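You operate a simulated robot arm through the tools that you are given. There is no shell and no other tool.

The job below is to be done with a simulated robot arm. You get a single attempt, and the scene is never put back.

JOB
Label the plain cream box CABLES and put it in the drawer marked BOXES.
Fine: choose the word with NEXT, print one label, stick it on the lid; shut the drawer. Where these are worked on the way, their far stop is far enough and under half their travel is too little: cabinet drawer marked boxes.
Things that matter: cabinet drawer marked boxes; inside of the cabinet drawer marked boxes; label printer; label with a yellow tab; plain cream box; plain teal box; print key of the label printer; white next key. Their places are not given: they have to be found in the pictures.

Only the result counts: the job must be done as asked and must still hold three seconds after the hand-in. Knocking over, shifting, dropping, spilling or breaking anything else fails it. A push-on lid holds only when it is set on centred and level and pressed home; a screw cap is set on level and turned clockwise until tight.

ROBOT AND FRAMES
A 6-joint arm with a two-finger parallel gripper, fixed in place. Base frame: the origin is at the foot of the arm, x ahead of it, y to its left, z up. Readings come in mm, degrees, newtons and seconds.
With the tool pointing down near the work surface it reaches from about 260 to 680 mm from the base axis. Its first joint turns from -166.0 to 166.0 degrees. Payload 1.57 kg.
The tool frame sits at the grasp point between the pads (the TCP): z along the fingers, y along the line on which they close. The tips reach 30 mm beyond it. Largest opening 110 mm; finger width 24, thickness 12; the body of the gripper, 48 by 112 mm, starts 78 mm behind the TCP.
Orientation is that of the tool frame in the base frame, as [roll, pitch, yaw] about the fixed x, y, z axes, in that order (R = Rz(yaw) Ry(pitch) Rx(roll)). With the fingers straight down and closing along the base's y, the tool's x points along the base's -x, its y along +y and its z along -z.

CONTROLS
- The arm moves only by the tool nudge_tool. Its arguments are lists of equal length, an entry for each row: "claw": the opening, from 0 (shut) to 1 (fully open); "xyz": the shift along the tool's x, y, z in mm, a list of three; "dr": the turn, a rotation vector about the tool's x, y, z in degrees, a list of three. In form: {"claw": [claw, ...], "xyz": [[tx, ty, tz], ...], "dr": [[ax, ay, az], ...]}. A call has 1 to 20 rows; each row shifts and turns the commanded pose from where the row before left it, along the tool's axes as they then stand. Each row takes 0.2 s and may step no farther than 50 mm and 8.6 degrees from the row before; otherwise, or with a gripper value out of range, the whole call is refused. Where a pose cannot be reached the arm comes as near as it can. A force on the tool above 40 N (or 10 N above the force at the start of the call, whichever is more), or a blocked arm, ends the call early, and 0.2 s more pass. Each finger travels about 108 mm/s and halts on what it meets, pressing with about 22 N; the grip force reading is that of the motor and also rises with nothing between the fingers. The clock runs only during rows and for 0.2 s after the last one: add rows that do not move to give the fingers time. It gives the time, the measured TCP pose, the force on the tool (base axes), the opening and the grip force at its end, in the units of the frame above (readings bear some noise), with the torque about the TCP (base axes, N m) and any sound that the robot's microphone picked up, and new pictures: "pictures" is both (left out), scene, wrist or none.
- Cameras (640 x 400 px; columns grow to the right, rows downward): "scene" is fixed at [51, 649.3, 1547.8]; the picture's right is [-0.80, -0.60, 0.00], its down [-0.35, 0.47, -0.81] and it looks along [0.48, -0.65, -0.59] (base axes); focal length 373 px, centre (320, 200). "wrist" rides on the gripper at [70, 16, -141] in the tool frame; the picture's right is [-0.23, 0.97, 0.00], its down [-0.86, -0.20, -0.48] and it looks along [-0.47, -0.11, 0.88] (tool axes); focal length 222 px, centre (320, 200).
- raise_lower(by): slides the trunk up (or, below 0, down) by that many mm; the arm rides with it, the base frame stays. It gives what a move gives, with no picture.
- pixel_to_xyz(camera, pixels): for up to 12 pixels [column, row] of the newest picture of that camera ("zoom" is the newest enlarged one), the place [x, y, z] in the base frame of the surface seen there, good to about 2 mm. It takes no simulated time.
- inspect(camera, box): a new picture of the part [left, top, right, bottom] of that camera's present view, enlarged. It takes no simulated time.
- finish_job(): hands the job in; it is judged then, once.

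Leave the gripper open and the arm clear of the work at the hand-in unless told otherwise.

The tools are called after "Emit:" by a JSON object that holds its "method" and its "body". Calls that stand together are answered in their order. nudge_tool: Moves the arm, as the interface text tells. Its arguments: {"type":"object","properties":{"claw":{"type":"array","items":{"type":"number"}},"xyz":{"type":"array","items":{"type":"array","items":{"type":"number"}}},"dr":{"type":"array","items":{"type":"array","items":{"type":"number"}}},"pictures":{"type":"string","enum":["both","scene","wrist","none"]}},"required":["claw","xyz","dr"]} The other tools are called the same way: raise_lower (by) slides the trunk up or down; pixel_to_xyz (camera, pixels) gives the place of the surface under pixels of a picture; inspect (camera, box) takes an enlarged picture of a part of a camera's view; finish_job () hands the job in.

At the start:

```text
time: 0.0
ee_pos: [503.0, -120.1, 1101.3]
tcp_rot: [179.9, -0.1, 179.9]
ft_force: [0.5, 0.0, -1.0]
wrist_torque: [0.03, 0.03, -0.02]
grip_width: 110.2
grip_force: 0.1
trunk travel left (down, up): [-225.0, 365.0]
```

scene: 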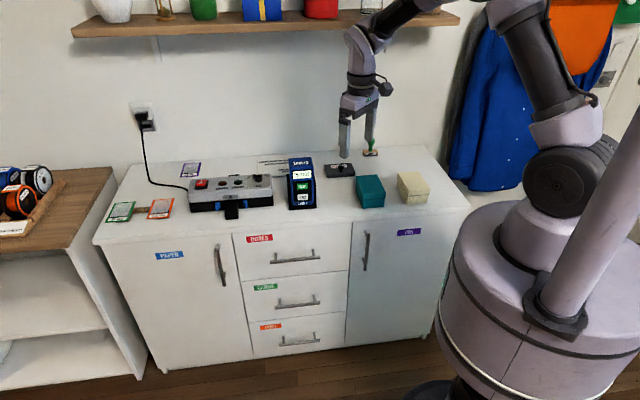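
wrist: 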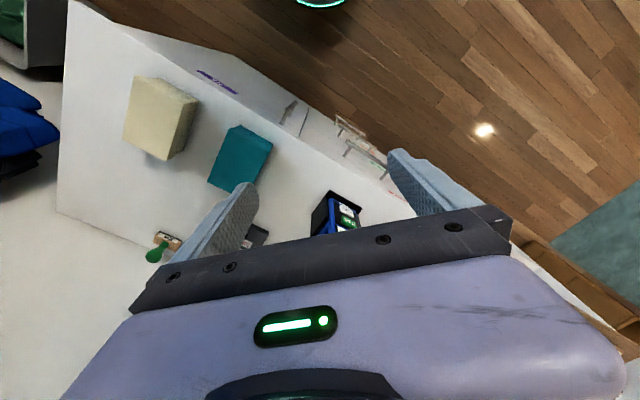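

I see a cabinet with three drawers, a label printer (blue/black, around 302,183), a teal box (370,191) and a cream box (412,187). I'll enlarge the parts to read the labels.

Emit:
{"method": "inspect", "body": {"camera": "scene", "box": [270, 140, 350, 220]}}

Emit:
{"method": "inspect", "body": {"camera": "scene", "box": [230, 225, 360, 355]}}

Emit:
{"method": "inspect", "body": {"camera": "scene", "box": [330, 140, 450, 220]}}

Emit:
{"method": "inspect", "body": {"camera": "scene", "box": [90, 140, 290, 240]}}

```text
5.00 times, centred on (310, 180) of scene
```

zoom: 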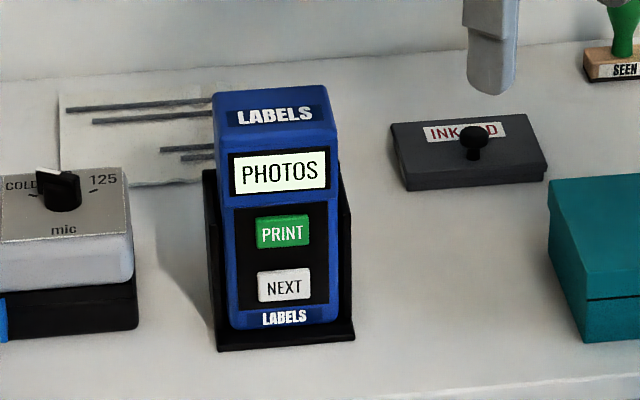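

```text
3.08 times, centred on (295, 290) of scene
```

zoom: 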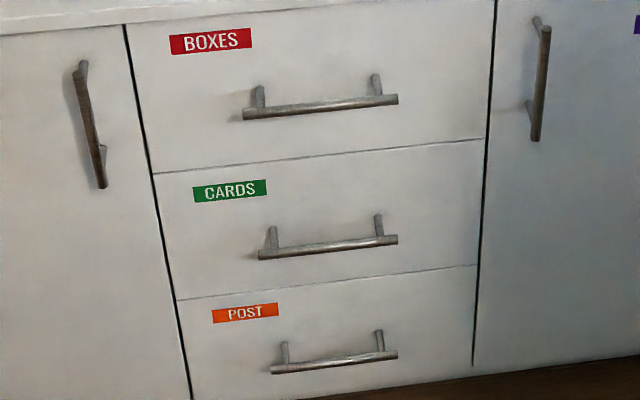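

```text
5.00 times, centred on (390, 180) of scene
```

zoom: 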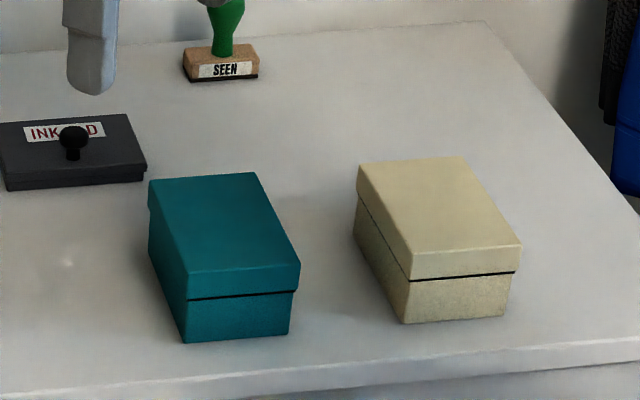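

```text
3.20 times, centred on (190, 190) of scene
```

zoom: 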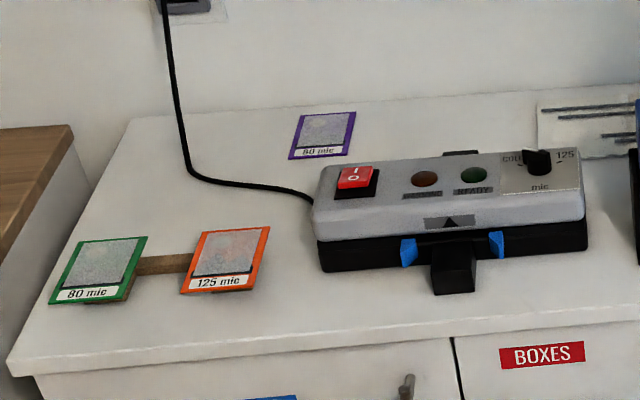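

The printer shows PHOTOS; PRINT and NEXT keys are on its sloped face. Now I'll measure places: the printer, boxes, drawer handle, worktop.

Emit:
{"method": "pixel_to_xyz", "body": {"camera": "scene", "pixels": [[302, 163], [302, 175], [303, 187], [303, 197], [303, 204], [297, 175], [309, 174], [291, 203], [313, 202], [298, 158], [288, 208], [316, 206]]}}

Emit:
{"method": "pixel_to_xyz", "body": {"camera": "scene", "pixels": [[402, 174], [421, 172], [433, 188], [413, 195], [361, 177], [381, 175], [389, 192], [368, 194], [411, 204], [431, 202], [330, 210], [450, 200]]}}

Emit:
{"method": "pixel_to_xyz", "body": {"camera": "scene", "pixels": [[280, 262], [295, 260], [310, 257], [282, 256], [306, 253], [272, 239], [236, 236], [348, 226], [350, 270], [244, 278], [260, 233], [340, 222]]}}

Emit:
{"method": "pixel_to_xyz", "body": {"camera": "scene", "pixels": [[93, 240], [470, 207], [130, 170], [410, 147], [299, 300], [299, 340], [220, 265], [366, 250], [340, 165], [372, 153], [320, 180], [345, 195]]}}

```text
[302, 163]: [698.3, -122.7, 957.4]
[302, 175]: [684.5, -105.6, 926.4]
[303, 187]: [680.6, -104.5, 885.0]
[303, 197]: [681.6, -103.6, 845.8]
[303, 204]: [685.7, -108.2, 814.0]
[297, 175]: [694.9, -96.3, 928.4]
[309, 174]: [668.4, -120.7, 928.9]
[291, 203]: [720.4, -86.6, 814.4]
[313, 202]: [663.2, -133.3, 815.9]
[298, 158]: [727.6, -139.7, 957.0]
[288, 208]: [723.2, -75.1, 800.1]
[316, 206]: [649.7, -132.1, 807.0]
```

```text
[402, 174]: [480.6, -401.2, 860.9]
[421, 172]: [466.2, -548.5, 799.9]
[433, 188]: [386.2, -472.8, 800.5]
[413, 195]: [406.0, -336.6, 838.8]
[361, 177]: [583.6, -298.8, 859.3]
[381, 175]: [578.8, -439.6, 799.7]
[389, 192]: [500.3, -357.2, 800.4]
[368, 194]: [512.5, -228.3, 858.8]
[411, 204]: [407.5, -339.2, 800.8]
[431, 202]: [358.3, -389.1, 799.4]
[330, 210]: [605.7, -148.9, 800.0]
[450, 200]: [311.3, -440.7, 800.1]
```

```text
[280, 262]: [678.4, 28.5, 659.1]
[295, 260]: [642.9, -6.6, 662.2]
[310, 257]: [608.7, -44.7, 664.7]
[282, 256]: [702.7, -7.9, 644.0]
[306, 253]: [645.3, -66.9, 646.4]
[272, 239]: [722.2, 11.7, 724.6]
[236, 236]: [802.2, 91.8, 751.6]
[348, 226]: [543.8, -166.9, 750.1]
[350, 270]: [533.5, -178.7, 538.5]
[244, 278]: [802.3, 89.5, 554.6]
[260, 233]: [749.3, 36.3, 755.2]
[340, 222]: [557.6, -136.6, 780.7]
```

```text
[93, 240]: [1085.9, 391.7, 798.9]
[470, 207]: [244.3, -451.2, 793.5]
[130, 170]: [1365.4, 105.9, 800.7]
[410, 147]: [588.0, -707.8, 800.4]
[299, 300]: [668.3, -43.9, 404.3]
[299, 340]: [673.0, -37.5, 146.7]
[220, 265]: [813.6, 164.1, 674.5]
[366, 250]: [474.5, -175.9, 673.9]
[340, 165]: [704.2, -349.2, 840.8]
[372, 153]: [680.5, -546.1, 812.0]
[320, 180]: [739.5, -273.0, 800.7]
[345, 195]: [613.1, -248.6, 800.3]
```

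The cabinet is turned 45° to my base: its outward direction is about [-0.71, 0.71]. The worktop is at z=800. I'll measure the boxes more closely on an enlarged picture.

Emit:
{"method": "inspect", "body": {"camera": "scene", "box": [350, 160, 446, 220]}}

Emit:
{"method": "pixel_to_xyz", "body": {"camera": "scene", "pixels": [[568, 183], [520, 210], [480, 260], [548, 310], [550, 95], [520, 20], [370, 20], [358, 60], [345, 140]]}}

```text
6.67 times, centred on (398, 190) of scene
```

zoom: 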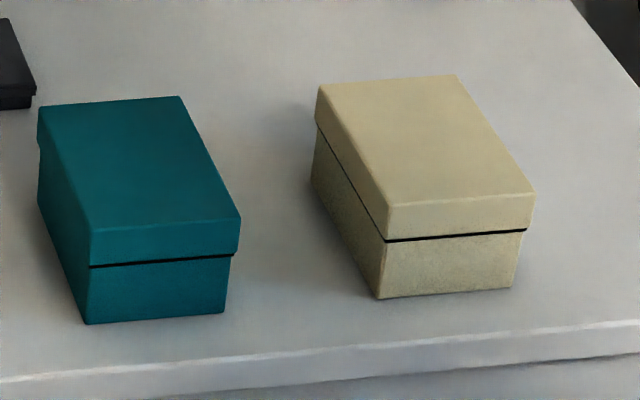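

```text
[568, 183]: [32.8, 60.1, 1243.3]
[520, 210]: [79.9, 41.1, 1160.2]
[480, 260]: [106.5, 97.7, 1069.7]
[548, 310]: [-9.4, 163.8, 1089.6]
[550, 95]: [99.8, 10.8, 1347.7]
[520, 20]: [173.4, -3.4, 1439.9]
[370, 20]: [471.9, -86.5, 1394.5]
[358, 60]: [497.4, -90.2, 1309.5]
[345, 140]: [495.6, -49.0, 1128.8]
```

The arm's shoulder is near z=1243. Now the corners of the cream and teal box in this enlarged picture.

Emit:
{"method": "pixel_to_xyz", "body": {"camera": "zoom", "pixels": [[322, 90], [452, 80], [530, 188], [390, 200], [388, 234], [526, 224], [382, 293], [512, 284], [425, 135], [318, 175]]}}

Emit:
{"method": "pixel_to_xyz", "body": {"camera": "zoom", "pixels": [[44, 112], [176, 101], [235, 213], [94, 224], [236, 248], [222, 308], [90, 318]]}}

```text
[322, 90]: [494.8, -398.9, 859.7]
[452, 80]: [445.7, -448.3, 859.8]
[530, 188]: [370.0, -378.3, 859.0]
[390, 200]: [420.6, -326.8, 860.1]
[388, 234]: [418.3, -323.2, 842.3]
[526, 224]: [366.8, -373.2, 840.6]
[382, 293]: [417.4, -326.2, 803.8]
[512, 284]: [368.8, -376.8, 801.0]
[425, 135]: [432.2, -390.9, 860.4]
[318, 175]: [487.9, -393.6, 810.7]
```

```text
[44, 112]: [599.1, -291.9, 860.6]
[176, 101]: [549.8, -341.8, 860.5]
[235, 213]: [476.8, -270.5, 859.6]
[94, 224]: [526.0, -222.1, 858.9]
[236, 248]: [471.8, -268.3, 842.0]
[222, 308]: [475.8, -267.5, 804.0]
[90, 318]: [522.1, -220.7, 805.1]
```

Cream box: lid about 76 x 110 mm, centre near (433, -388), top z=860, aligned with the cabinet. Printer face is vertical, PRINT at z≈885, NEXT at z≈846. I'll first turn the tool 45° about the vertical and slide it sideways high above everything, in preparation for pointing it horizontally at the printer.

Emit:
{"method": "nudge_tool", "body": {"claw": [1, 1, 1, 1, 1, 1, 1, 1, 1, 1], "xyz": [[0, 0, 0], [0, 0, 0], [0, 0, 0], [0, 0, 0], [0, 0, 0], [0, 0, 0], [0, 33, 0], [0, 33, 0], [0, 33, 0], [0, 33, 0]], "dr": [[0, 0, 7.5], [0, 0, 7.5], [0, 0, 7.5], [0, 0, 7.5], [0, 0, 7.5], [0, 0, 7.5], [0, 0, 0], [0, 0, 0], [0, 0, 0], [0, 0, 0]], "pictures": "both"}}

```text
time: 2.2
ee_pos: [595.5, -25.4, 1101.6]
tcp_rot: [-180.0, 0.0, 135.1]
ft_force: [0.3, 0.1, -0.5]
wrist_torque: [-0.01, -0.02, -0.01]
grip_width: 110.0
grip_force: 0.1
trunk travel left (down, up): [-225.0, 365.0]
```

scene: 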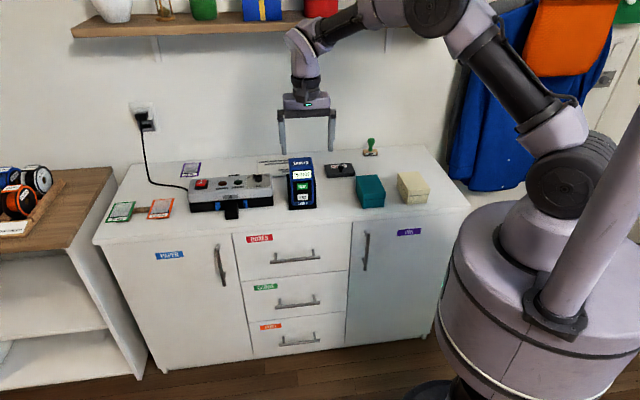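
wrist: 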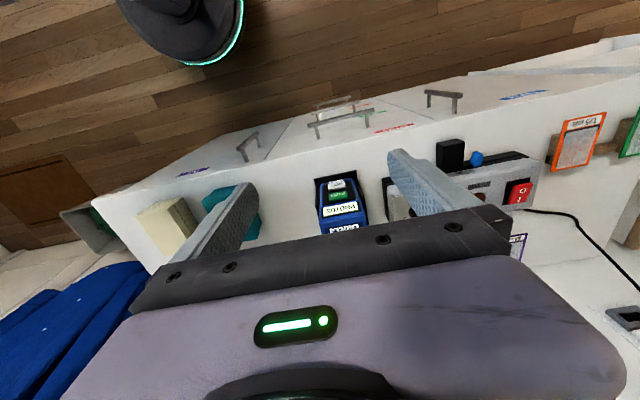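

The tool is now square to the cabinet. Next I'll tip it to point horizontally at the printer (turn -90° about tool y) and shut the fingers, still high above the bench.

Emit:
{"method": "nudge_tool", "body": {"claw": [0, 0, 0, 0, 0, 0, 0, 0, 0, 0, 0], "xyz": [[0, 0, 0], [0, 0, 0], [0, 0, 0], [0, 0, 0], [0, 0, 0], [0, 0, 0], [0, 0, 0], [0, 0, 0], [0, 0, 0], [0, 0, 0], [0, 0, 0]], "dr": [[0, -8.18, 0], [0, -8.18, 0], [0, -8.18, 0], [0, -8.18, 0], [0, -8.18, 0], [0, -8.18, 0], [0, -8.18, 0], [0, -8.18, 0], [0, -8.18, 0], [0, -8.18, 0], [0, -8.18, 0]], "pictures": "both"}}

```text
time: 4.6
ee_pos: [597.1, -23.8, 1101.9]
tcp_rot: [-150.2, 90.0, 164.9]
ft_force: [-0.7, 0.0, 0.5]
wrist_torque: [-0.01, -0.02, -0.01]
grip_width: 0.2
grip_force: 21.7
trunk travel left (down, up): [-225.0, 365.0]
```

scene: 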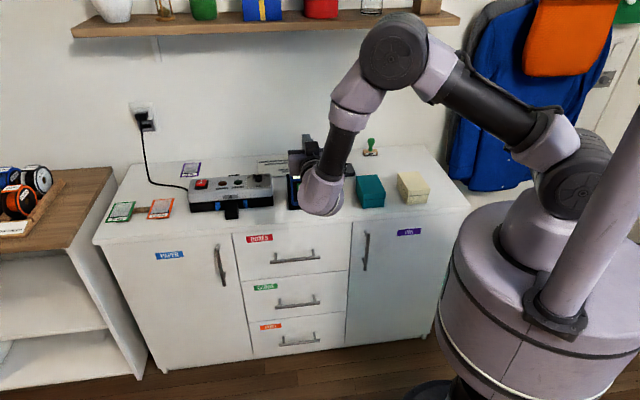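
wrist: 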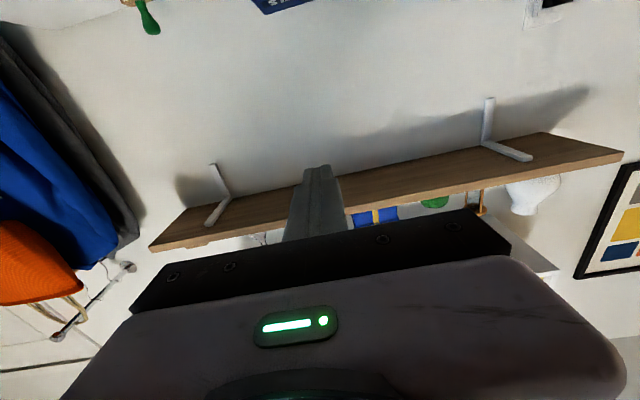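

The tool points horizontally at the printer, laterally aligned. Now I'll lower the trunk by 200 mm; the whole hand stays in front of the worktop edge.

Emit:
{"method": "raise_lower", "body": {"by": -200}}

```text
time: 6.8
ee_pos: [596.1, -24.9, 902.8]
tcp_rot: [-22.3, 90.0, -67.3]
ft_force: [-0.1, -0.2, -0.7]
wrist_torque: [-0.02, 0.01, -0.01]
grip_width: 0.1
grip_force: 21.8
trunk travel left (down, up): [-25.0, 565.0]
```

Let me look at the printer from the scene camera and the wrist camera now.

Emit:
{"method": "inspect", "body": {"camera": "scene", "box": [240, 130, 368, 210]}}

Emit:
{"method": "inspect", "body": {"camera": "wrist", "box": [0, 0, 640, 400]}}

```text
5.00 times, centred on (304, 170) of scene
```

zoom: 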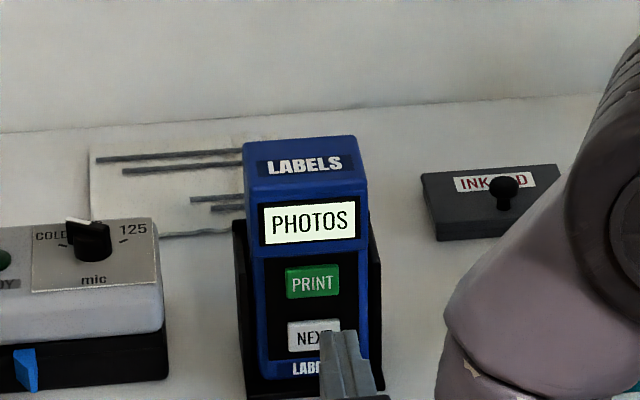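

```text
1.00 times, centred on (320, 200) of wrist (not enlarged: the box is as wide or as high as the picture)
```

zoom: 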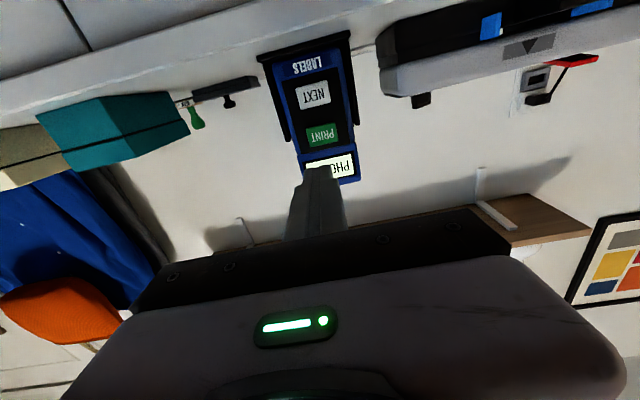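

The screen still reads PHOTOS. I'll get exact key places: in the wrist picture NEXT is at (314,95), PRINT at (322,135); in the scene NEXT at (302,197), PRINT at (302,187).

Emit:
{"method": "pixel_to_xyz", "body": {"camera": "wrist", "pixels": [[314, 95], [301, 94], [328, 96], [313, 86], [316, 103], [322, 135], [310, 135], [335, 137], [330, 165], [307, 67], [340, 90], [295, 105]]}}

Emit:
{"method": "pixel_to_xyz", "body": {"camera": "scene", "pixels": [[300, 197], [298.5, 197], [304, 196], [302.4, 186.6], [298, 187], [307, 186], [302, 193], [301, 205]]}}

```text
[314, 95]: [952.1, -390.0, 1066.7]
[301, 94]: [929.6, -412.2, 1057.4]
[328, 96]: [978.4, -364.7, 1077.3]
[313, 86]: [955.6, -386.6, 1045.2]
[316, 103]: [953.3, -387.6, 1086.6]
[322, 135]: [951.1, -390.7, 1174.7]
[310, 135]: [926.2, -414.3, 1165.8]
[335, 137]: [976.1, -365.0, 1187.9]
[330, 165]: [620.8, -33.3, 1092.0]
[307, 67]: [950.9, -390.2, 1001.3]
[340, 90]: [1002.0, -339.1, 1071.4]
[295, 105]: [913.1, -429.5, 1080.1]
```

```text
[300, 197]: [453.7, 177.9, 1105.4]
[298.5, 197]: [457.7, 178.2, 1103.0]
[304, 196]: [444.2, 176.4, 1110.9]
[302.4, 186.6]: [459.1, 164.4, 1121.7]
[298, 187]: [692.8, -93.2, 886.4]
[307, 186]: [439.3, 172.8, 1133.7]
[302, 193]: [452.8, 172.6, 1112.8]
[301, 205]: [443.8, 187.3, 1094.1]
```

Those readings belonged to the older pictures. I'll do a short move down 40 mm to refresh the pictures.

Emit:
{"method": "nudge_tool", "body": {"claw": [0, 0], "xyz": [[40, 0, 0], [0, 0, 0]], "dr": [[0, 0, 0], [0, 0, 0]], "pictures": "both"}}

```text
time: 7.4
ee_pos: [595.6, -25.1, 863.0]
tcp_rot: [-176.9, 89.9, 138.2]
ft_force: [0.3, 0.5, 0.5]
wrist_torque: [0.01, -0.03, -0.05]
grip_width: 0.0
grip_force: 21.9
trunk travel left (down, up): [-25.0, 565.0]
```

scene: 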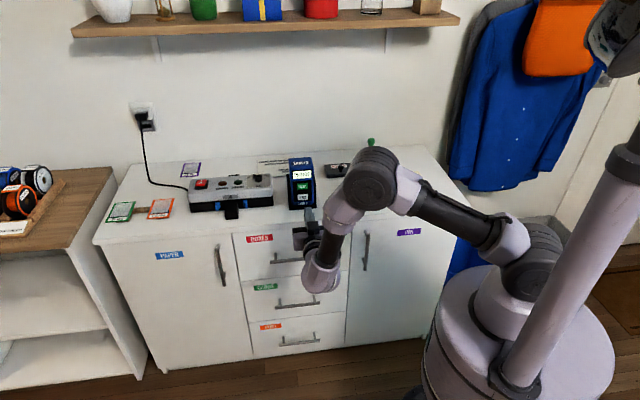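
wrist: 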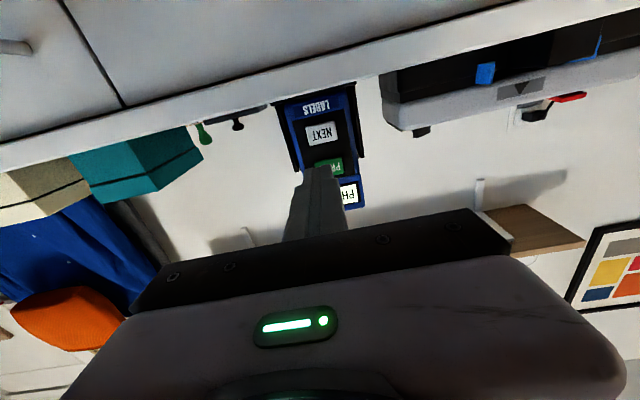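

Emit:
{"method": "pixel_to_xyz", "body": {"camera": "wrist", "pixels": [[321, 133], [310, 134], [334, 132], [320, 126], [323, 141], [329, 163], [316, 109], [297, 130], [347, 125], [320, 205]]}}

Emit:
{"method": "inspect", "body": {"camera": "scene", "box": [254, 140, 350, 220]}}

```text
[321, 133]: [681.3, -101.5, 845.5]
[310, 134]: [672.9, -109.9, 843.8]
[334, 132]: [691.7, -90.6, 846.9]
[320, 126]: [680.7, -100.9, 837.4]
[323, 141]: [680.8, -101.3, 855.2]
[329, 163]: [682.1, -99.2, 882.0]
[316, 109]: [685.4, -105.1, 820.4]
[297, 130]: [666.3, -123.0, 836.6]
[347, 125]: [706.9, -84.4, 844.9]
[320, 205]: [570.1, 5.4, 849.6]
```

```text
5.00 times, centred on (302, 180) of scene
```

zoom: 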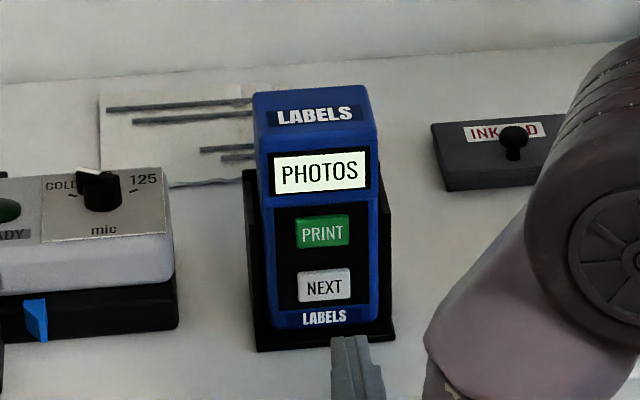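

NEXT centre is near (682,-101,846), key face about 84 mm ahead of the tips. I'll line up (17 mm down, 6.5 mm sideways) and go to about 8 mm short of the key.

Emit:
{"method": "nudge_tool", "body": {"claw": [0, 0, 0, 0], "xyz": [[17, 6.5, 0], [0, 0, 40], [0, 0, 36], [0, 0, 0]], "dr": [[0, 0, 0], [0, 0, 0], [0, 0, 0], [0, 0, 0]], "pictures": "both"}}

```text
time: 8.4
ee_pos: [655.3, -75.3, 846.4]
tcp_rot: [175.0, 90.0, 129.9]
ft_force: [0.9, 0.0, 0.1]
wrist_torque: [-0.01, -0.05, 0.0]
grip_width: 0.0
grip_force: 20.9
trunk travel left (down, up): [-25.0, 565.0]
```

scene: 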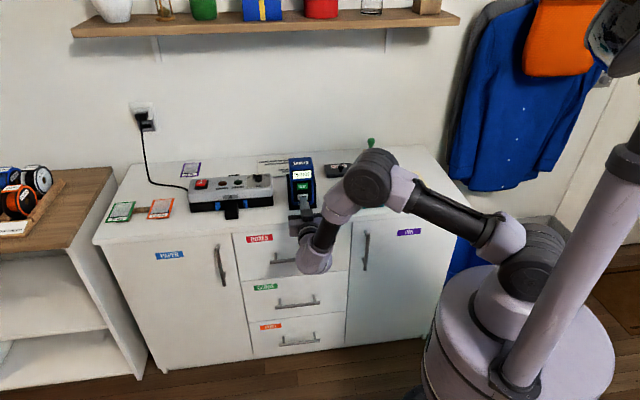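
wrist: 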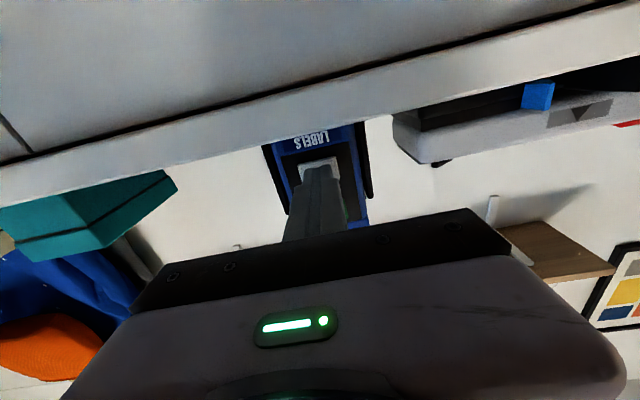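

Tips about 7 mm from the NEXT key. Pressing forward 6 mm, then I read the force.

Emit:
{"method": "nudge_tool", "body": {"claw": [0, 0, 0], "xyz": [[0, 0, 3], [0, 0, 3], [0, 0, 2]], "dr": [[0, 0, 0], [0, 0, 0], [0, 0, 0]], "pictures": "wrist"}}

```text
time: 9.2
ee_pos: [660.5, -79.1, 846.5]
tcp_rot: [8.9, 90.0, -36.1]
ft_force: [-0.7, 0.3, -0.7]
wrist_torque: [0.01, 0.0, 0.01]
grip_width: 0.1
grip_force: 20.6
trunk travel left (down, up): [-25.0, 565.0]
```

wrist: 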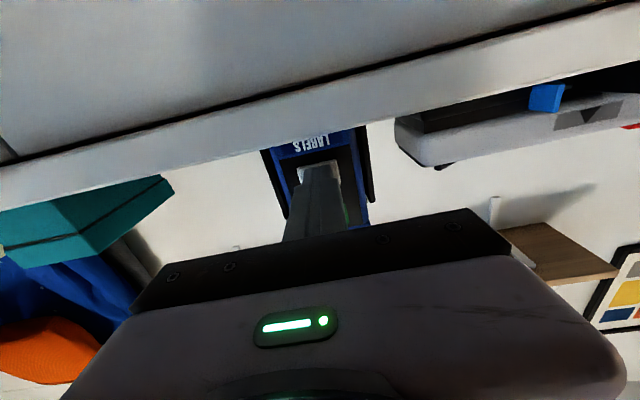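

No contact yet (tips just about at the key). I'll advance 1 mm at a time.

Emit:
{"method": "nudge_tool", "body": {"claw": [0, 0, 0], "xyz": [[0, 0, 1], [0, 0, 1], [0, 0, 0]], "dr": [[0, 0, 0], [0, 0, 0], [0, 0, 0]], "pictures": "wrist"}}

```text
time: 10.0
ee_pos: [661.8, -81.5, 845.3]
tcp_rot: [-8.8, 89.9, -53.8]
ft_force: [-0.6, 2.2, 1.6]
wrist_torque: [-0.02, -0.02, 0.03]
grip_width: 0.0
grip_force: 21.1
trunk travel left (down, up): [-25.0, 565.0]
```

wrist: 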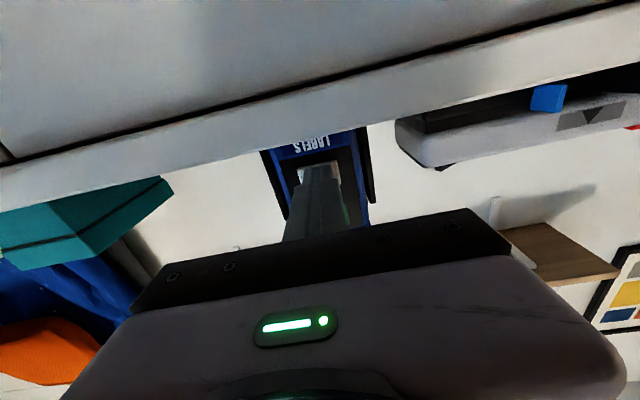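

A light contact (≈2 N). One more mm twice, then look at the display.

Emit:
{"method": "nudge_tool", "body": {"claw": [0, 0, 0], "xyz": [[0, 0, 1], [0, 0, 1], [0, 0, 0]], "dr": [[0, 0, 0], [0, 0, 0], [0, 0, 0]], "pictures": "scene"}}

Emit:
{"method": "inspect", "body": {"camera": "scene", "box": [254, 140, 350, 220]}}

```text
time: 10.8
ee_pos: [663.1, -83.3, 846.9]
tcp_rot: [19.3, 89.9, -25.7]
ft_force: [-1.9, 0.9, 0.4]
wrist_torque: [-0.02, 0.01, -0.04]
grip_width: 0.0
grip_force: 21.7
trunk travel left (down, up): [-25.0, 565.0]
heard: click
```

scene: 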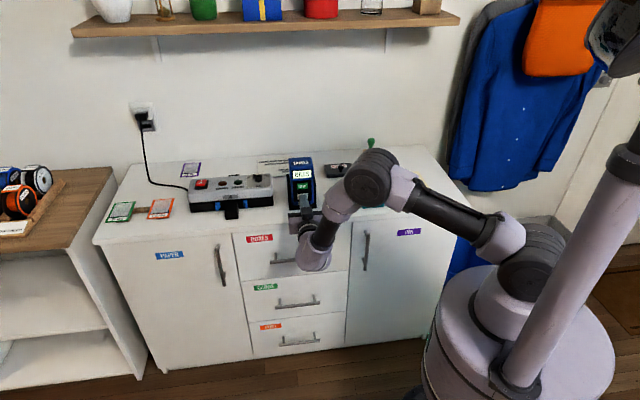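

```text
5.00 times, centred on (302, 180) of scene
```

zoom: 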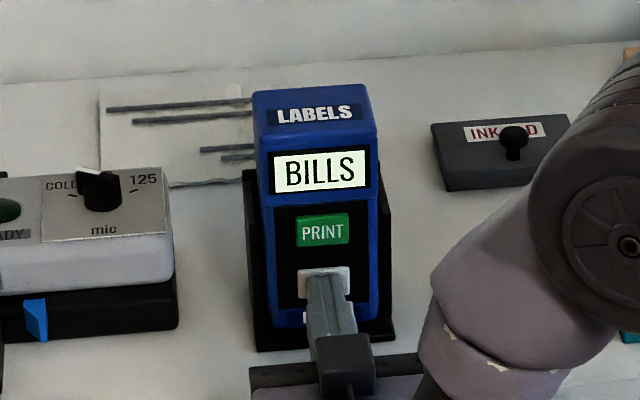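

A click, and the display now shows BILLS. I'll back off 8 mm and press again.

Emit:
{"method": "nudge_tool", "body": {"claw": [0, 0, 0, 0, 0, 0], "xyz": [[0, 0, -8], [0, 0, 0], [0, 0, 4], [0, 0, 2], [0, 0, 2], [0, 0, 0]], "dr": [[0, 0, 0], [0, 0, 0], [0, 0, 0], [0, 0, 0], [0, 0, 0], [0, 0, 0]], "pictures": "scene"}}

Emit:
{"method": "inspect", "body": {"camera": "scene", "box": [254, 140, 350, 220]}}

```text
time: 12.2
ee_pos: [663.6, -82.9, 845.2]
tcp_rot: [-129.2, 89.9, -174.1]
ft_force: [0.0, 1.8, 0.0]
wrist_torque: [-0.01, 0.01, 0.03]
grip_width: 0.0
grip_force: 20.5
trunk travel left (down, up): [-25.0, 565.0]
heard: click
```

scene: 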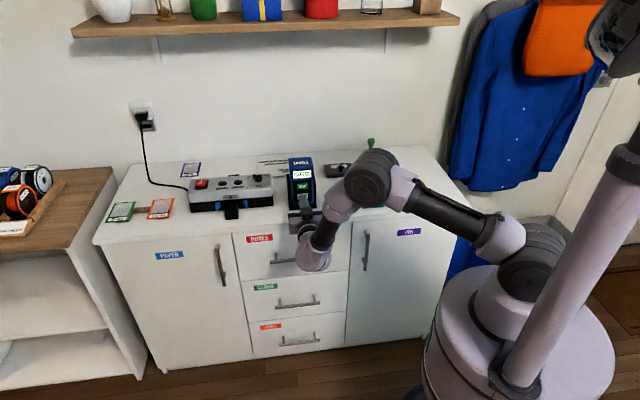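

```text
5.00 times, centred on (302, 180) of scene
```

zoom: 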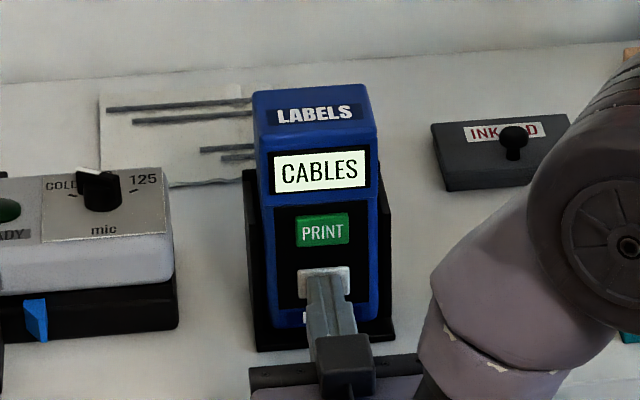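

The display reads CABLES. I'll back off 15 mm, rise 39 mm to the PRINT key, and approach it to just short of contact.

Emit:
{"method": "nudge_tool", "body": {"claw": [0, 0, 0, 0], "xyz": [[0, 0, -15], [-39, 0, 0], [0, 0, 9], [0, 0, 0]], "dr": [[0, 0, 0], [0, 0, 0], [0, 0, 0], [0, 0, 0]], "pictures": "both"}}

Emit:
{"method": "inspect", "body": {"camera": "scene", "box": [254, 140, 350, 220]}}

```text
time: 13.2
ee_pos: [659.1, -78.6, 883.7]
tcp_rot: [11.2, 89.9, -33.8]
ft_force: [0.5, 0.3, -0.8]
wrist_torque: [-0.01, -0.02, 0.02]
grip_width: 0.1
grip_force: 21.0
trunk travel left (down, up): [-25.0, 565.0]
```

scene: 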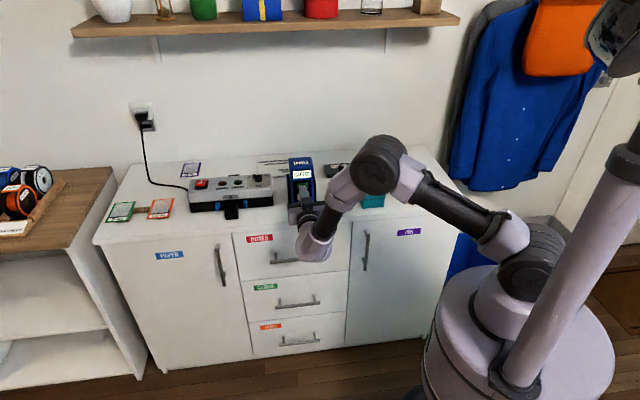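
wrist: 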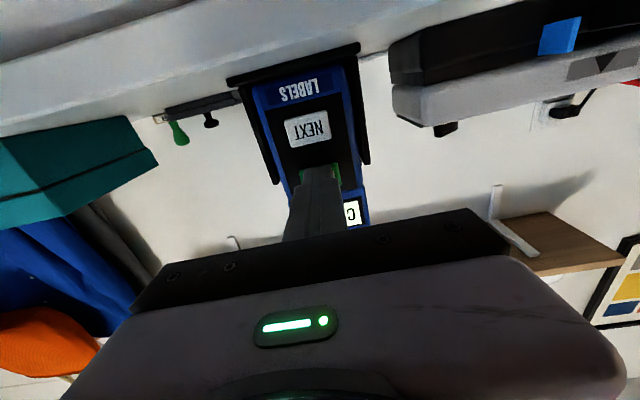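

```text
5.00 times, centred on (302, 180) of scene
```

zoom: 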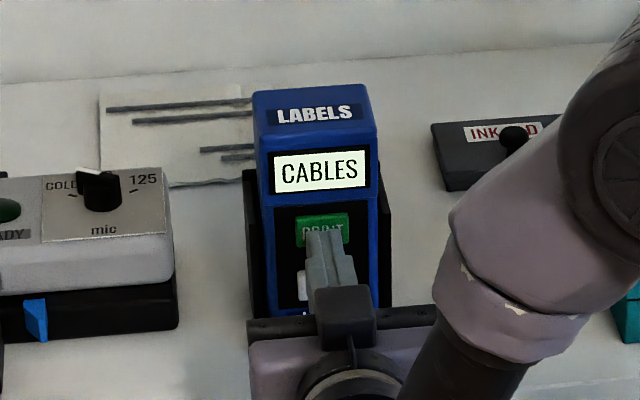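

Tip is right over the PRINT key. Pressing in small steps (2+2 mm, then checking).

Emit:
{"method": "nudge_tool", "body": {"claw": [0, 0, 0], "xyz": [[0, 0, 2], [0, 0, 2], [0, 0, 0]], "dr": [[0, 0, 0], [0, 0, 0], [0, 0, 0]], "pictures": "none"}}

```text
time: 14.0
ee_pos: [661.6, -80.5, 884.8]
tcp_rot: [-168.3, 90.0, 146.8]
ft_force: [0.5, -0.8, -0.1]
wrist_torque: [0.02, 0.0, -0.01]
grip_width: 0.1
grip_force: 21.1
trunk travel left (down, up): [-25.0, 565.0]
```

No click yet. Another 1+1 mm.

Emit:
{"method": "nudge_tool", "body": {"claw": [0, 0, 0], "xyz": [[0, 0, 1], [0, 0, 1], [0, 0, 0]], "dr": [[0, 0, 0], [0, 0, 0], [0, 0, 0]], "pictures": "none"}}

```text
time: 14.8
ee_pos: [663.1, -82.6, 885.0]
tcp_rot: [-155.6, 90.0, 159.4]
ft_force: [-1.4, 1.2, -0.6]
wrist_torque: [0.01, -0.02, -0.01]
grip_width: 0.1
grip_force: 21.0
trunk travel left (down, up): [-25.0, 565.0]
heard: click
```

A click: PRINT was pressed once. I back straight off by 80 mm and look for the label.

Emit:
{"method": "nudge_tool", "body": {"claw": [0, 0, 0, 0], "xyz": [[0, 0, -20], [0, 0, -40], [0, 0, -40], [0, 0, 0]], "dr": [[0, 0, 0], [0, 0, 0], [0, 0, 0], [0, 0, 0]], "pictures": "both"}}

Emit:
{"method": "inspect", "body": {"camera": "scene", "box": [254, 140, 350, 220]}}

Emit:
{"method": "inspect", "body": {"camera": "wrist", "box": [220, 40, 420, 240]}}

```text
time: 15.8
ee_pos: [591.4, -11.6, 884.9]
tcp_rot: [-107.0, 89.9, -152.1]
ft_force: [0.2, 0.6, -0.4]
wrist_torque: [-0.03, 0.01, 0.01]
grip_width: 0.0
grip_force: 21.3
trunk travel left (down, up): [-25.0, 565.0]
```

scene: 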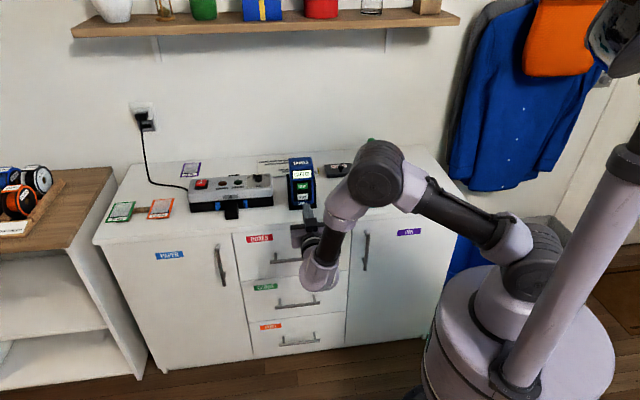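
wrist: 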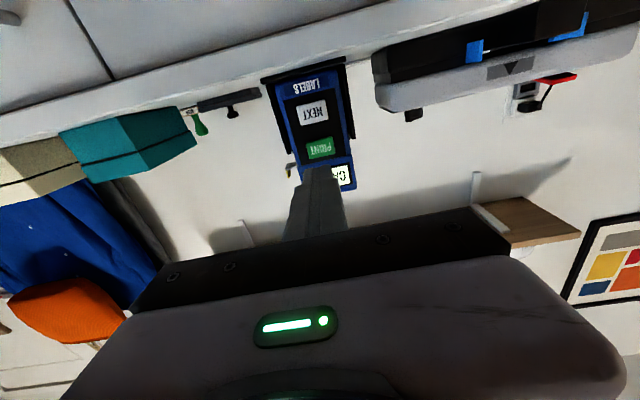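

```text
5.00 times, centred on (302, 180) of scene
```

zoom: 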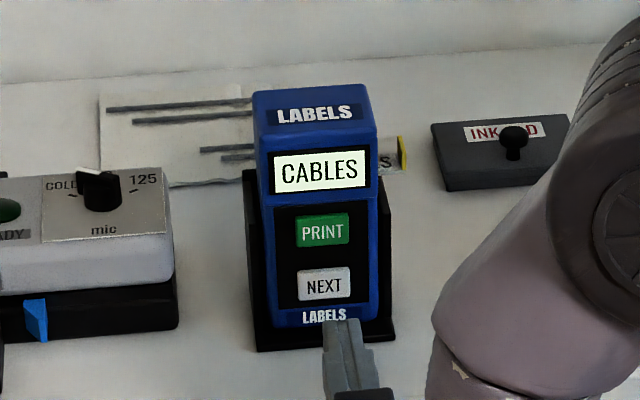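

```text
2.00 times, centred on (320, 140) of wrist
```

zoom: 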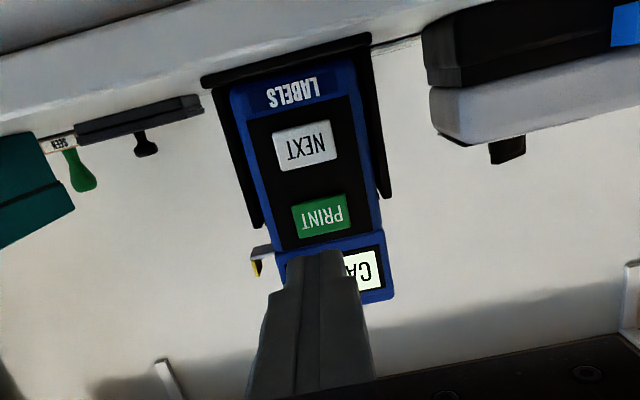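

The label has come out at the right side of the printer: yellow tab at scene pixel about (318,171). I'll enlarge it.

Emit:
{"method": "inspect", "body": {"camera": "scene", "box": [300, 155, 332, 175]}}

Emit:
{"method": "pixel_to_xyz", "body": {"camera": "scene", "pixels": [[318.3, 170], [318.8, 171], [318, 169], [318.3, 172], [316, 171], [317, 172], [314, 173], [316, 174], [318.5, 175], [317.5, 167]]}}

```text
16.00 times, centred on (316, 165) of scene
```

zoom: 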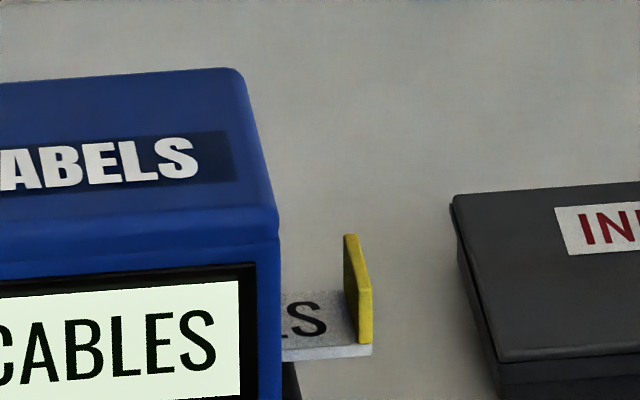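

```text
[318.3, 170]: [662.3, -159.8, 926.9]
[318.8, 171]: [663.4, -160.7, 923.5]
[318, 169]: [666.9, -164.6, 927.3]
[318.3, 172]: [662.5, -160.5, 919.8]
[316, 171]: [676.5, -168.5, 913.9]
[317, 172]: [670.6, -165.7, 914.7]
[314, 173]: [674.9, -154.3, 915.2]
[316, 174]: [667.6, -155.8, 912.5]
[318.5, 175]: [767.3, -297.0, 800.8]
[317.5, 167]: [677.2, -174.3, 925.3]
```

The label lies flat at z≈914, sticking out to the right, with an upright yellow tab (about z 915–928) at its end. Before picking it, I'll use the low trunk position to open the BOXES drawer. I back off 45 mm more, open the fingers and roll the tool -90° so the fingers close vertically on the horizontal handle bar.

Emit:
{"method": "nudge_tool", "body": {"claw": [0, 0.5, 0.5, 0.5, 0.5, 0.5, 0.5, 0.5, 0.5, 0.5, 0.5, 0.5], "xyz": [[0, 0, -45], [0, 0, 0], [0, 0, 0], [0, 0, 0], [0, 0, 0], [0, 0, 0], [0, 0, 0], [0, 0, 0], [0, 0, 0], [0, 0, 0], [0, 0, 0], [0, 0, 0]], "dr": [[0, 0, 0], [0, 0, -8.18], [0, 0, -8.18], [0, 0, -8.18], [0, 0, -8.18], [0, 0, -8.18], [0, 0, -8.18], [0, 0, -8.18], [0, 0, -8.18], [0, 0, -8.18], [0, 0, -8.18], [0, 0, -8.18]], "pictures": "both"}}

```text
time: 18.4
ee_pos: [561.4, 19.0, 884.2]
tcp_rot: [-90.0, -0.1, -135.0]
ft_force: [-0.4, 0.5, -0.1]
wrist_torque: [-0.05, -0.01, 0.01]
grip_width: 55.0
grip_force: 0.0
trunk travel left (down, up): [-25.0, 565.0]
```

scene: 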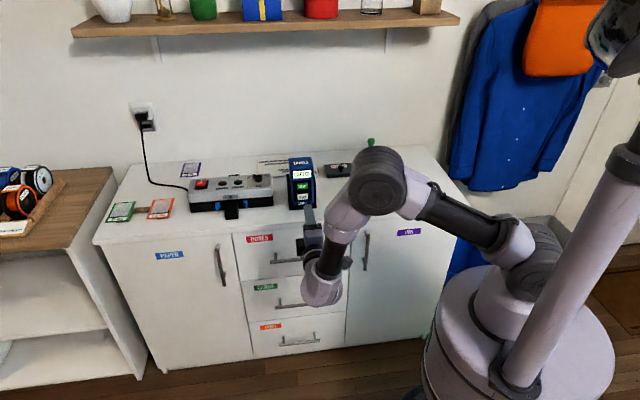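
wrist: 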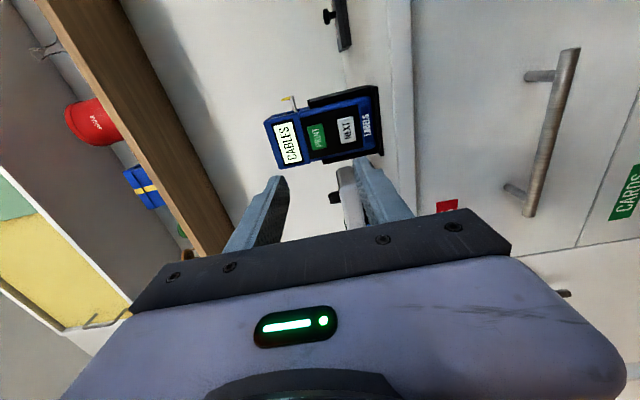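

The fingers now close vertically. The wrist camera shows the BOXES handle (bar from about (570,50) to (530,215)). I'll measure it.

Emit:
{"method": "pixel_to_xyz", "body": {"camera": "wrist", "pixels": [[570, 55], [560, 100], [551, 132], [541, 170], [530, 212], [545, 132], [556, 132], [535, 76], [512, 190], [480, 150], [416, 100]]}}

Emit:
{"method": "pixel_to_xyz", "body": {"camera": "wrist", "pixels": [[288, 98], [291, 103], [285, 98], [292, 108], [296, 110], [300, 108]]}}

Emit:
{"method": "inspect", "body": {"camera": "wrist", "box": [250, 70, 410, 170]}}

```text
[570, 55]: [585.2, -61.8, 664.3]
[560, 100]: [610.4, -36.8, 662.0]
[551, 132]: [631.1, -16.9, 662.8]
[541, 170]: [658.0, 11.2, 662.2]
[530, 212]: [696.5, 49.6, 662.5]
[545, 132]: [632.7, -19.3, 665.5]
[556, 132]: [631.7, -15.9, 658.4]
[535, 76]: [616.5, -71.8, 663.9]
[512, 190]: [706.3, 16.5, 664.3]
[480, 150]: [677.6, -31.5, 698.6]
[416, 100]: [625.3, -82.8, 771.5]
```

```text
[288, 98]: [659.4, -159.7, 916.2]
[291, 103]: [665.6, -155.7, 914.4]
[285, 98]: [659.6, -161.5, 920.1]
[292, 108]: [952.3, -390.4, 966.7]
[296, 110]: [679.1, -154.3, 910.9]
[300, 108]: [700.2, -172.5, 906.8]
```

```text
4.00 times, centred on (330, 120) of wrist
```

zoom: 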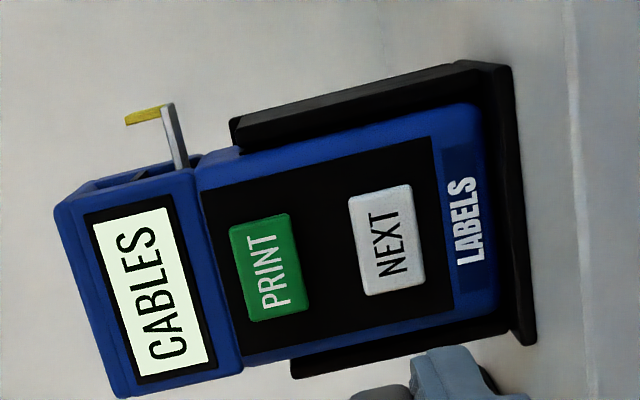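

The bar sits at z=662, its middle near (641,-6). I lower to bar height with the tips about 44 mm in front of it, shifting 39 mm to the left.

Emit:
{"method": "nudge_tool", "body": {"claw": [0.5, 0.5, 0.5, 0.5, 0.5, 0.5], "xyz": [[-19.5, 45, 0], [-19.5, 45, 0], [0, 45, 0], [0, 45, 0], [0, 42, 0], [0, 0, 0]], "dr": [[0, 0, 0], [0, 0, 0], [0, 0, 0], [0, 0, 0], [0, 0, 0], [0, 0, 0]], "pictures": "both"}}

```text
time: 19.8
ee_pos: [589.3, 47.3, 661.0]
tcp_rot: [-90.0, -0.1, -135.0]
ft_force: [0.3, 0.4, 0.1]
wrist_torque: [-0.01, 0.01, 0.0]
grip_width: 55.2
grip_force: 0.0
trunk travel left (down, up): [-25.0, 565.0]
```

scene: 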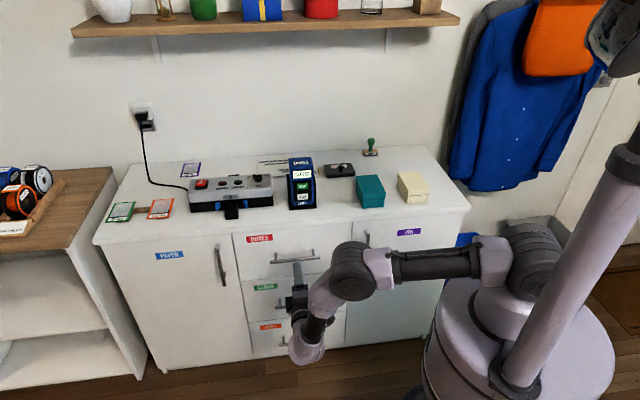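
wrist: 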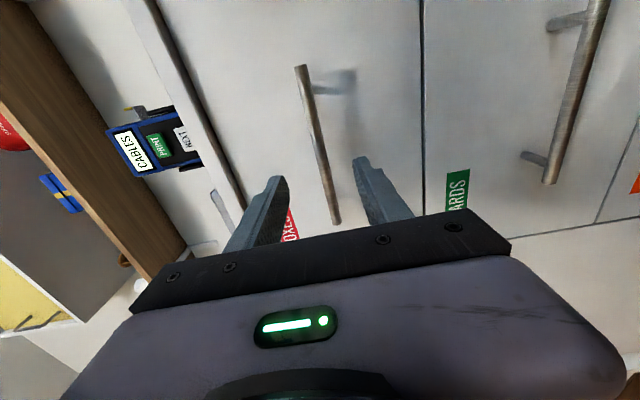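

The BOXES bar lies midway between the open fingers. Advance 77 mm and grip the bar.

Emit:
{"method": "nudge_tool", "body": {"claw": [0.5, 0.5, 0.5, 0, 0, 0, 0], "xyz": [[0, 0, 40], [0, 0, 37], [0, 0, 0], [0, 0, 0], [0, 0, 0], [0, 0, 0], [0, 0, 0]], "dr": [[0, 0, 0], [0, 0, 0], [0, 0, 0], [0, 0, 0], [0, 0, 0], [0, 0, 0], [0, 0, 0]], "pictures": "both"}}

```text
time: 21.4
ee_pos: [642.7, -5.7, 660.1]
tcp_rot: [-90.2, -0.1, -135.1]
ft_force: [-0.8, -0.1, -14.6]
wrist_torque: [0.58, -0.46, 0.54]
grip_width: 11.7
grip_force: 28.4
trunk travel left (down, up): [-25.0, 565.0]
```

scene: 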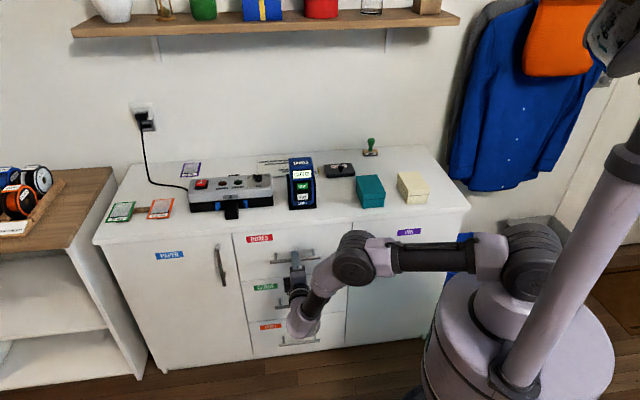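
wrist: 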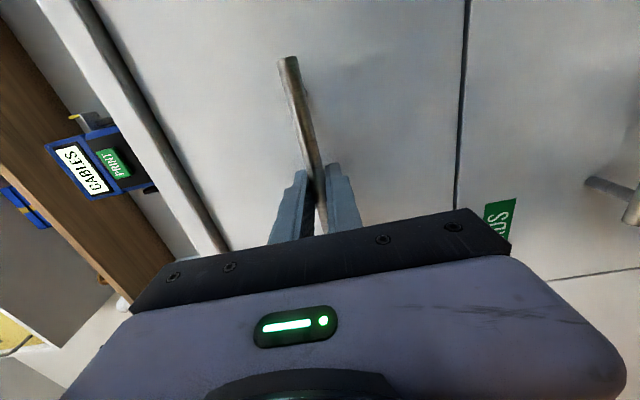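

The bar is gripped (11.7 mm). There's a 15 N vertical strain, so I ease down 1 mm, then pull straight out in 20 mm steps.

Emit:
{"method": "nudge_tool", "body": {"claw": [0, 0, 0, 0, 0, 0, 0], "xyz": [[0, 1, 0], [0, 0, -5], [0, 0, -10], [0, 0, -15], [0, 0, -20], [0, 0, -20], [0, 0, 0]], "dr": [[0, 0, 0], [0, 0, 0], [0, 0, 0], [0, 0, 0], [0, 0, 0], [0, 0, 0], [0, 0, 0]], "pictures": "scene"}}

```text
time: 23.0
ee_pos: [594.3, 41.9, 660.8]
tcp_rot: [-90.1, -0.1, -134.9]
ft_force: [-3.3, -2.5, -25.3]
wrist_torque: [0.52, -0.38, 0.48]
grip_width: 11.7
grip_force: 29.0
trunk travel left (down, up): [-25.0, 565.0]
```

scene: 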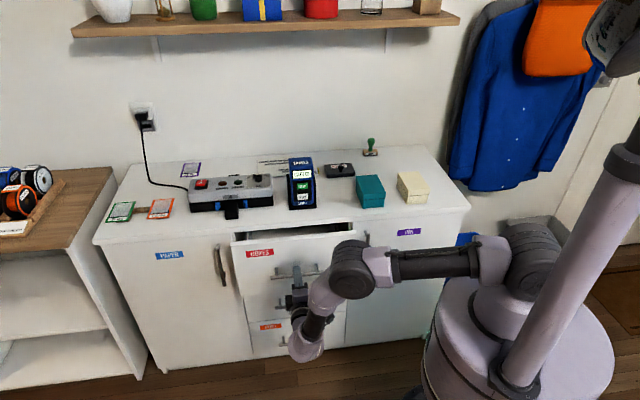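

The drawer is coming out. The vertical strain grew after going down, so I go up 2.5 mm and keep pulling.

Emit:
{"method": "nudge_tool", "body": {"claw": [0, 0, 0, 0, 0, 0, 0], "xyz": [[0, -2.5, 0], [0, 0, -20], [0, 0, -20], [0, 0, -20], [0, 0, -20], [0, 0, -20], [0, 0, 0]], "dr": [[0, 0, 0], [0, 0, 0], [0, 0, 0], [0, 0, 0], [0, 0, 0], [0, 0, 0], [0, 0, 0]], "pictures": "scene"}}

```text
time: 23.5
ee_pos: [589.4, 48.0, 660.0]
tcp_rot: [-90.2, -0.4, -134.7]
ft_force: [3.6, 3.8, -23.3]
wrist_torque: [0.53, -0.42, 0.83]
grip_width: 11.9
grip_force: 30.0
trunk travel left (down, up): [-25.0, 565.0]
stopped in row 2: the force on the tool passed its limit at 43 N (the readings are from after the stop); the commanded pose is now the measured one
```

scene: 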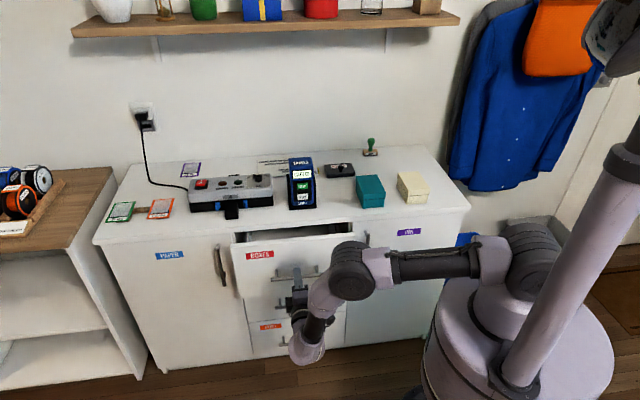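

Going up made it worse (43 N stop). So the tool must go down relative to the bar. I'll ease down 2 mm only and read the force.

Emit:
{"method": "nudge_tool", "body": {"claw": [0, 0, 0], "xyz": [[0, 1, 0], [0, 1, 0], [0, 0, 0]], "dr": [[0, 0, 0], [0, 0, 0], [0, 0, 0]], "pictures": "none"}}

```text
time: 24.3
ee_pos: [588.5, 48.5, 660.7]
tcp_rot: [-90.2, -0.1, -134.9]
ft_force: [8.7, 7.5, -11.5]
wrist_torque: [0.54, -0.46, 0.43]
grip_width: 11.9
grip_force: 28.6
trunk travel left (down, up): [-25.0, 565.0]
```

Strain fell to 11 N. One more mm down and 1 mm sideways, then continue pulling in 15 mm steps.

Emit:
{"method": "nudge_tool", "body": {"claw": [0, 0, 0, 0, 0, 0], "xyz": [[-1, 1, 0], [0, 0, -10], [0, 0, -15], [0, 0, -15], [0, 0, -15], [0, 0, 0]], "dr": [[0, 0, 0], [0, 0, 0], [0, 0, 0], [0, 0, 0], [0, 0, 0], [0, 0, 0]], "pictures": "none"}}

```text
time: 25.7
ee_pos: [548.9, 87.6, 660.3]
tcp_rot: [-90.1, -0.2, -135.1]
ft_force: [2.8, 3.8, 12.5]
wrist_torque: [0.46, -0.54, -0.56]
grip_width: 11.7
grip_force: 28.8
trunk travel left (down, up): [-25.0, 565.0]
```

Strain is moderate (12 N). The drawer is out about 132 mm. Continue pulling.

Emit:
{"method": "nudge_tool", "body": {"claw": [0, 0, 0, 0, 0, 0], "xyz": [[0, -0.7, 0], [0, 0, -15], [0, 0, -15], [0, 0, -15], [0, 0, -15], [0, 0, 0]], "dr": [[0, 0, 0], [0, 0, 0], [0, 0, 0], [0, 0, 0], [0, 0, 0], [0, 0, 0]], "pictures": "scene"}}

```text
time: 27.1
ee_pos: [507.2, 129.1, 659.4]
tcp_rot: [-90.0, -0.2, -135.0]
ft_force: [-3.1, -2.3, -12.0]
wrist_torque: [0.51, -0.48, 0.75]
grip_width: 11.8
grip_force: 29.3
trunk travel left (down, up): [-25.0, 565.0]
```

scene: 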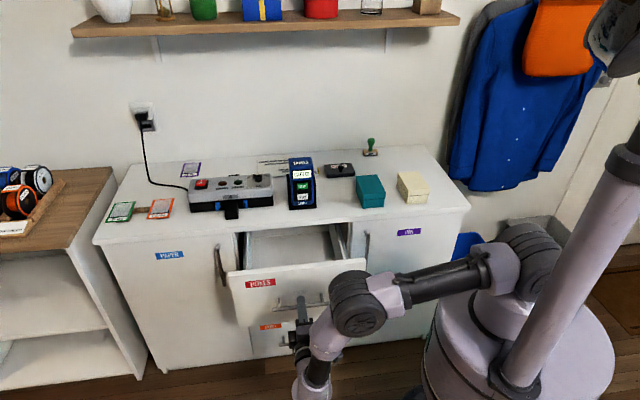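

The drawer is out about 190 mm and its inside is in sight. Continue pulling toward the far stop.

Emit:
{"method": "nudge_tool", "body": {"claw": [0, 0, 0, 0, 0, 0], "xyz": [[0, 0.4, -15], [0, 0, -15], [0, 0, -15], [0, 0, -15], [0, 0, -15], [0, 0, 0]], "dr": [[0, 0, 0], [0, 0, 0], [0, 0, 0], [0, 0, 0], [0, 0, 0], [0, 0, 0]], "pictures": "scene"}}

```text
time: 28.5
ee_pos: [453.8, 181.4, 660.5]
tcp_rot: [-90.1, -0.2, -134.8]
ft_force: [-7.2, -6.4, -10.4]
wrist_torque: [0.57, -0.45, -0.21]
grip_width: 11.7
grip_force: 29.3
trunk travel left (down, up): [-25.0, 565.0]
```

scene: 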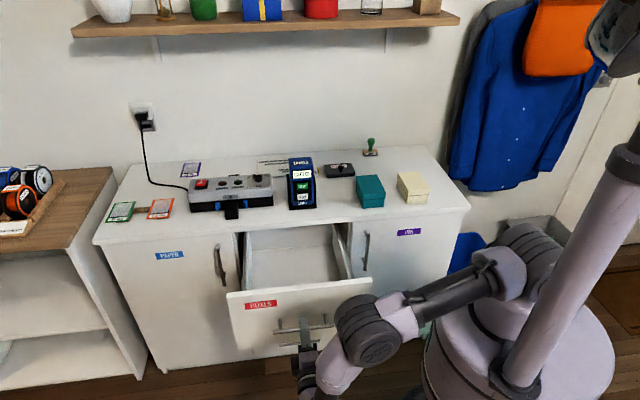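

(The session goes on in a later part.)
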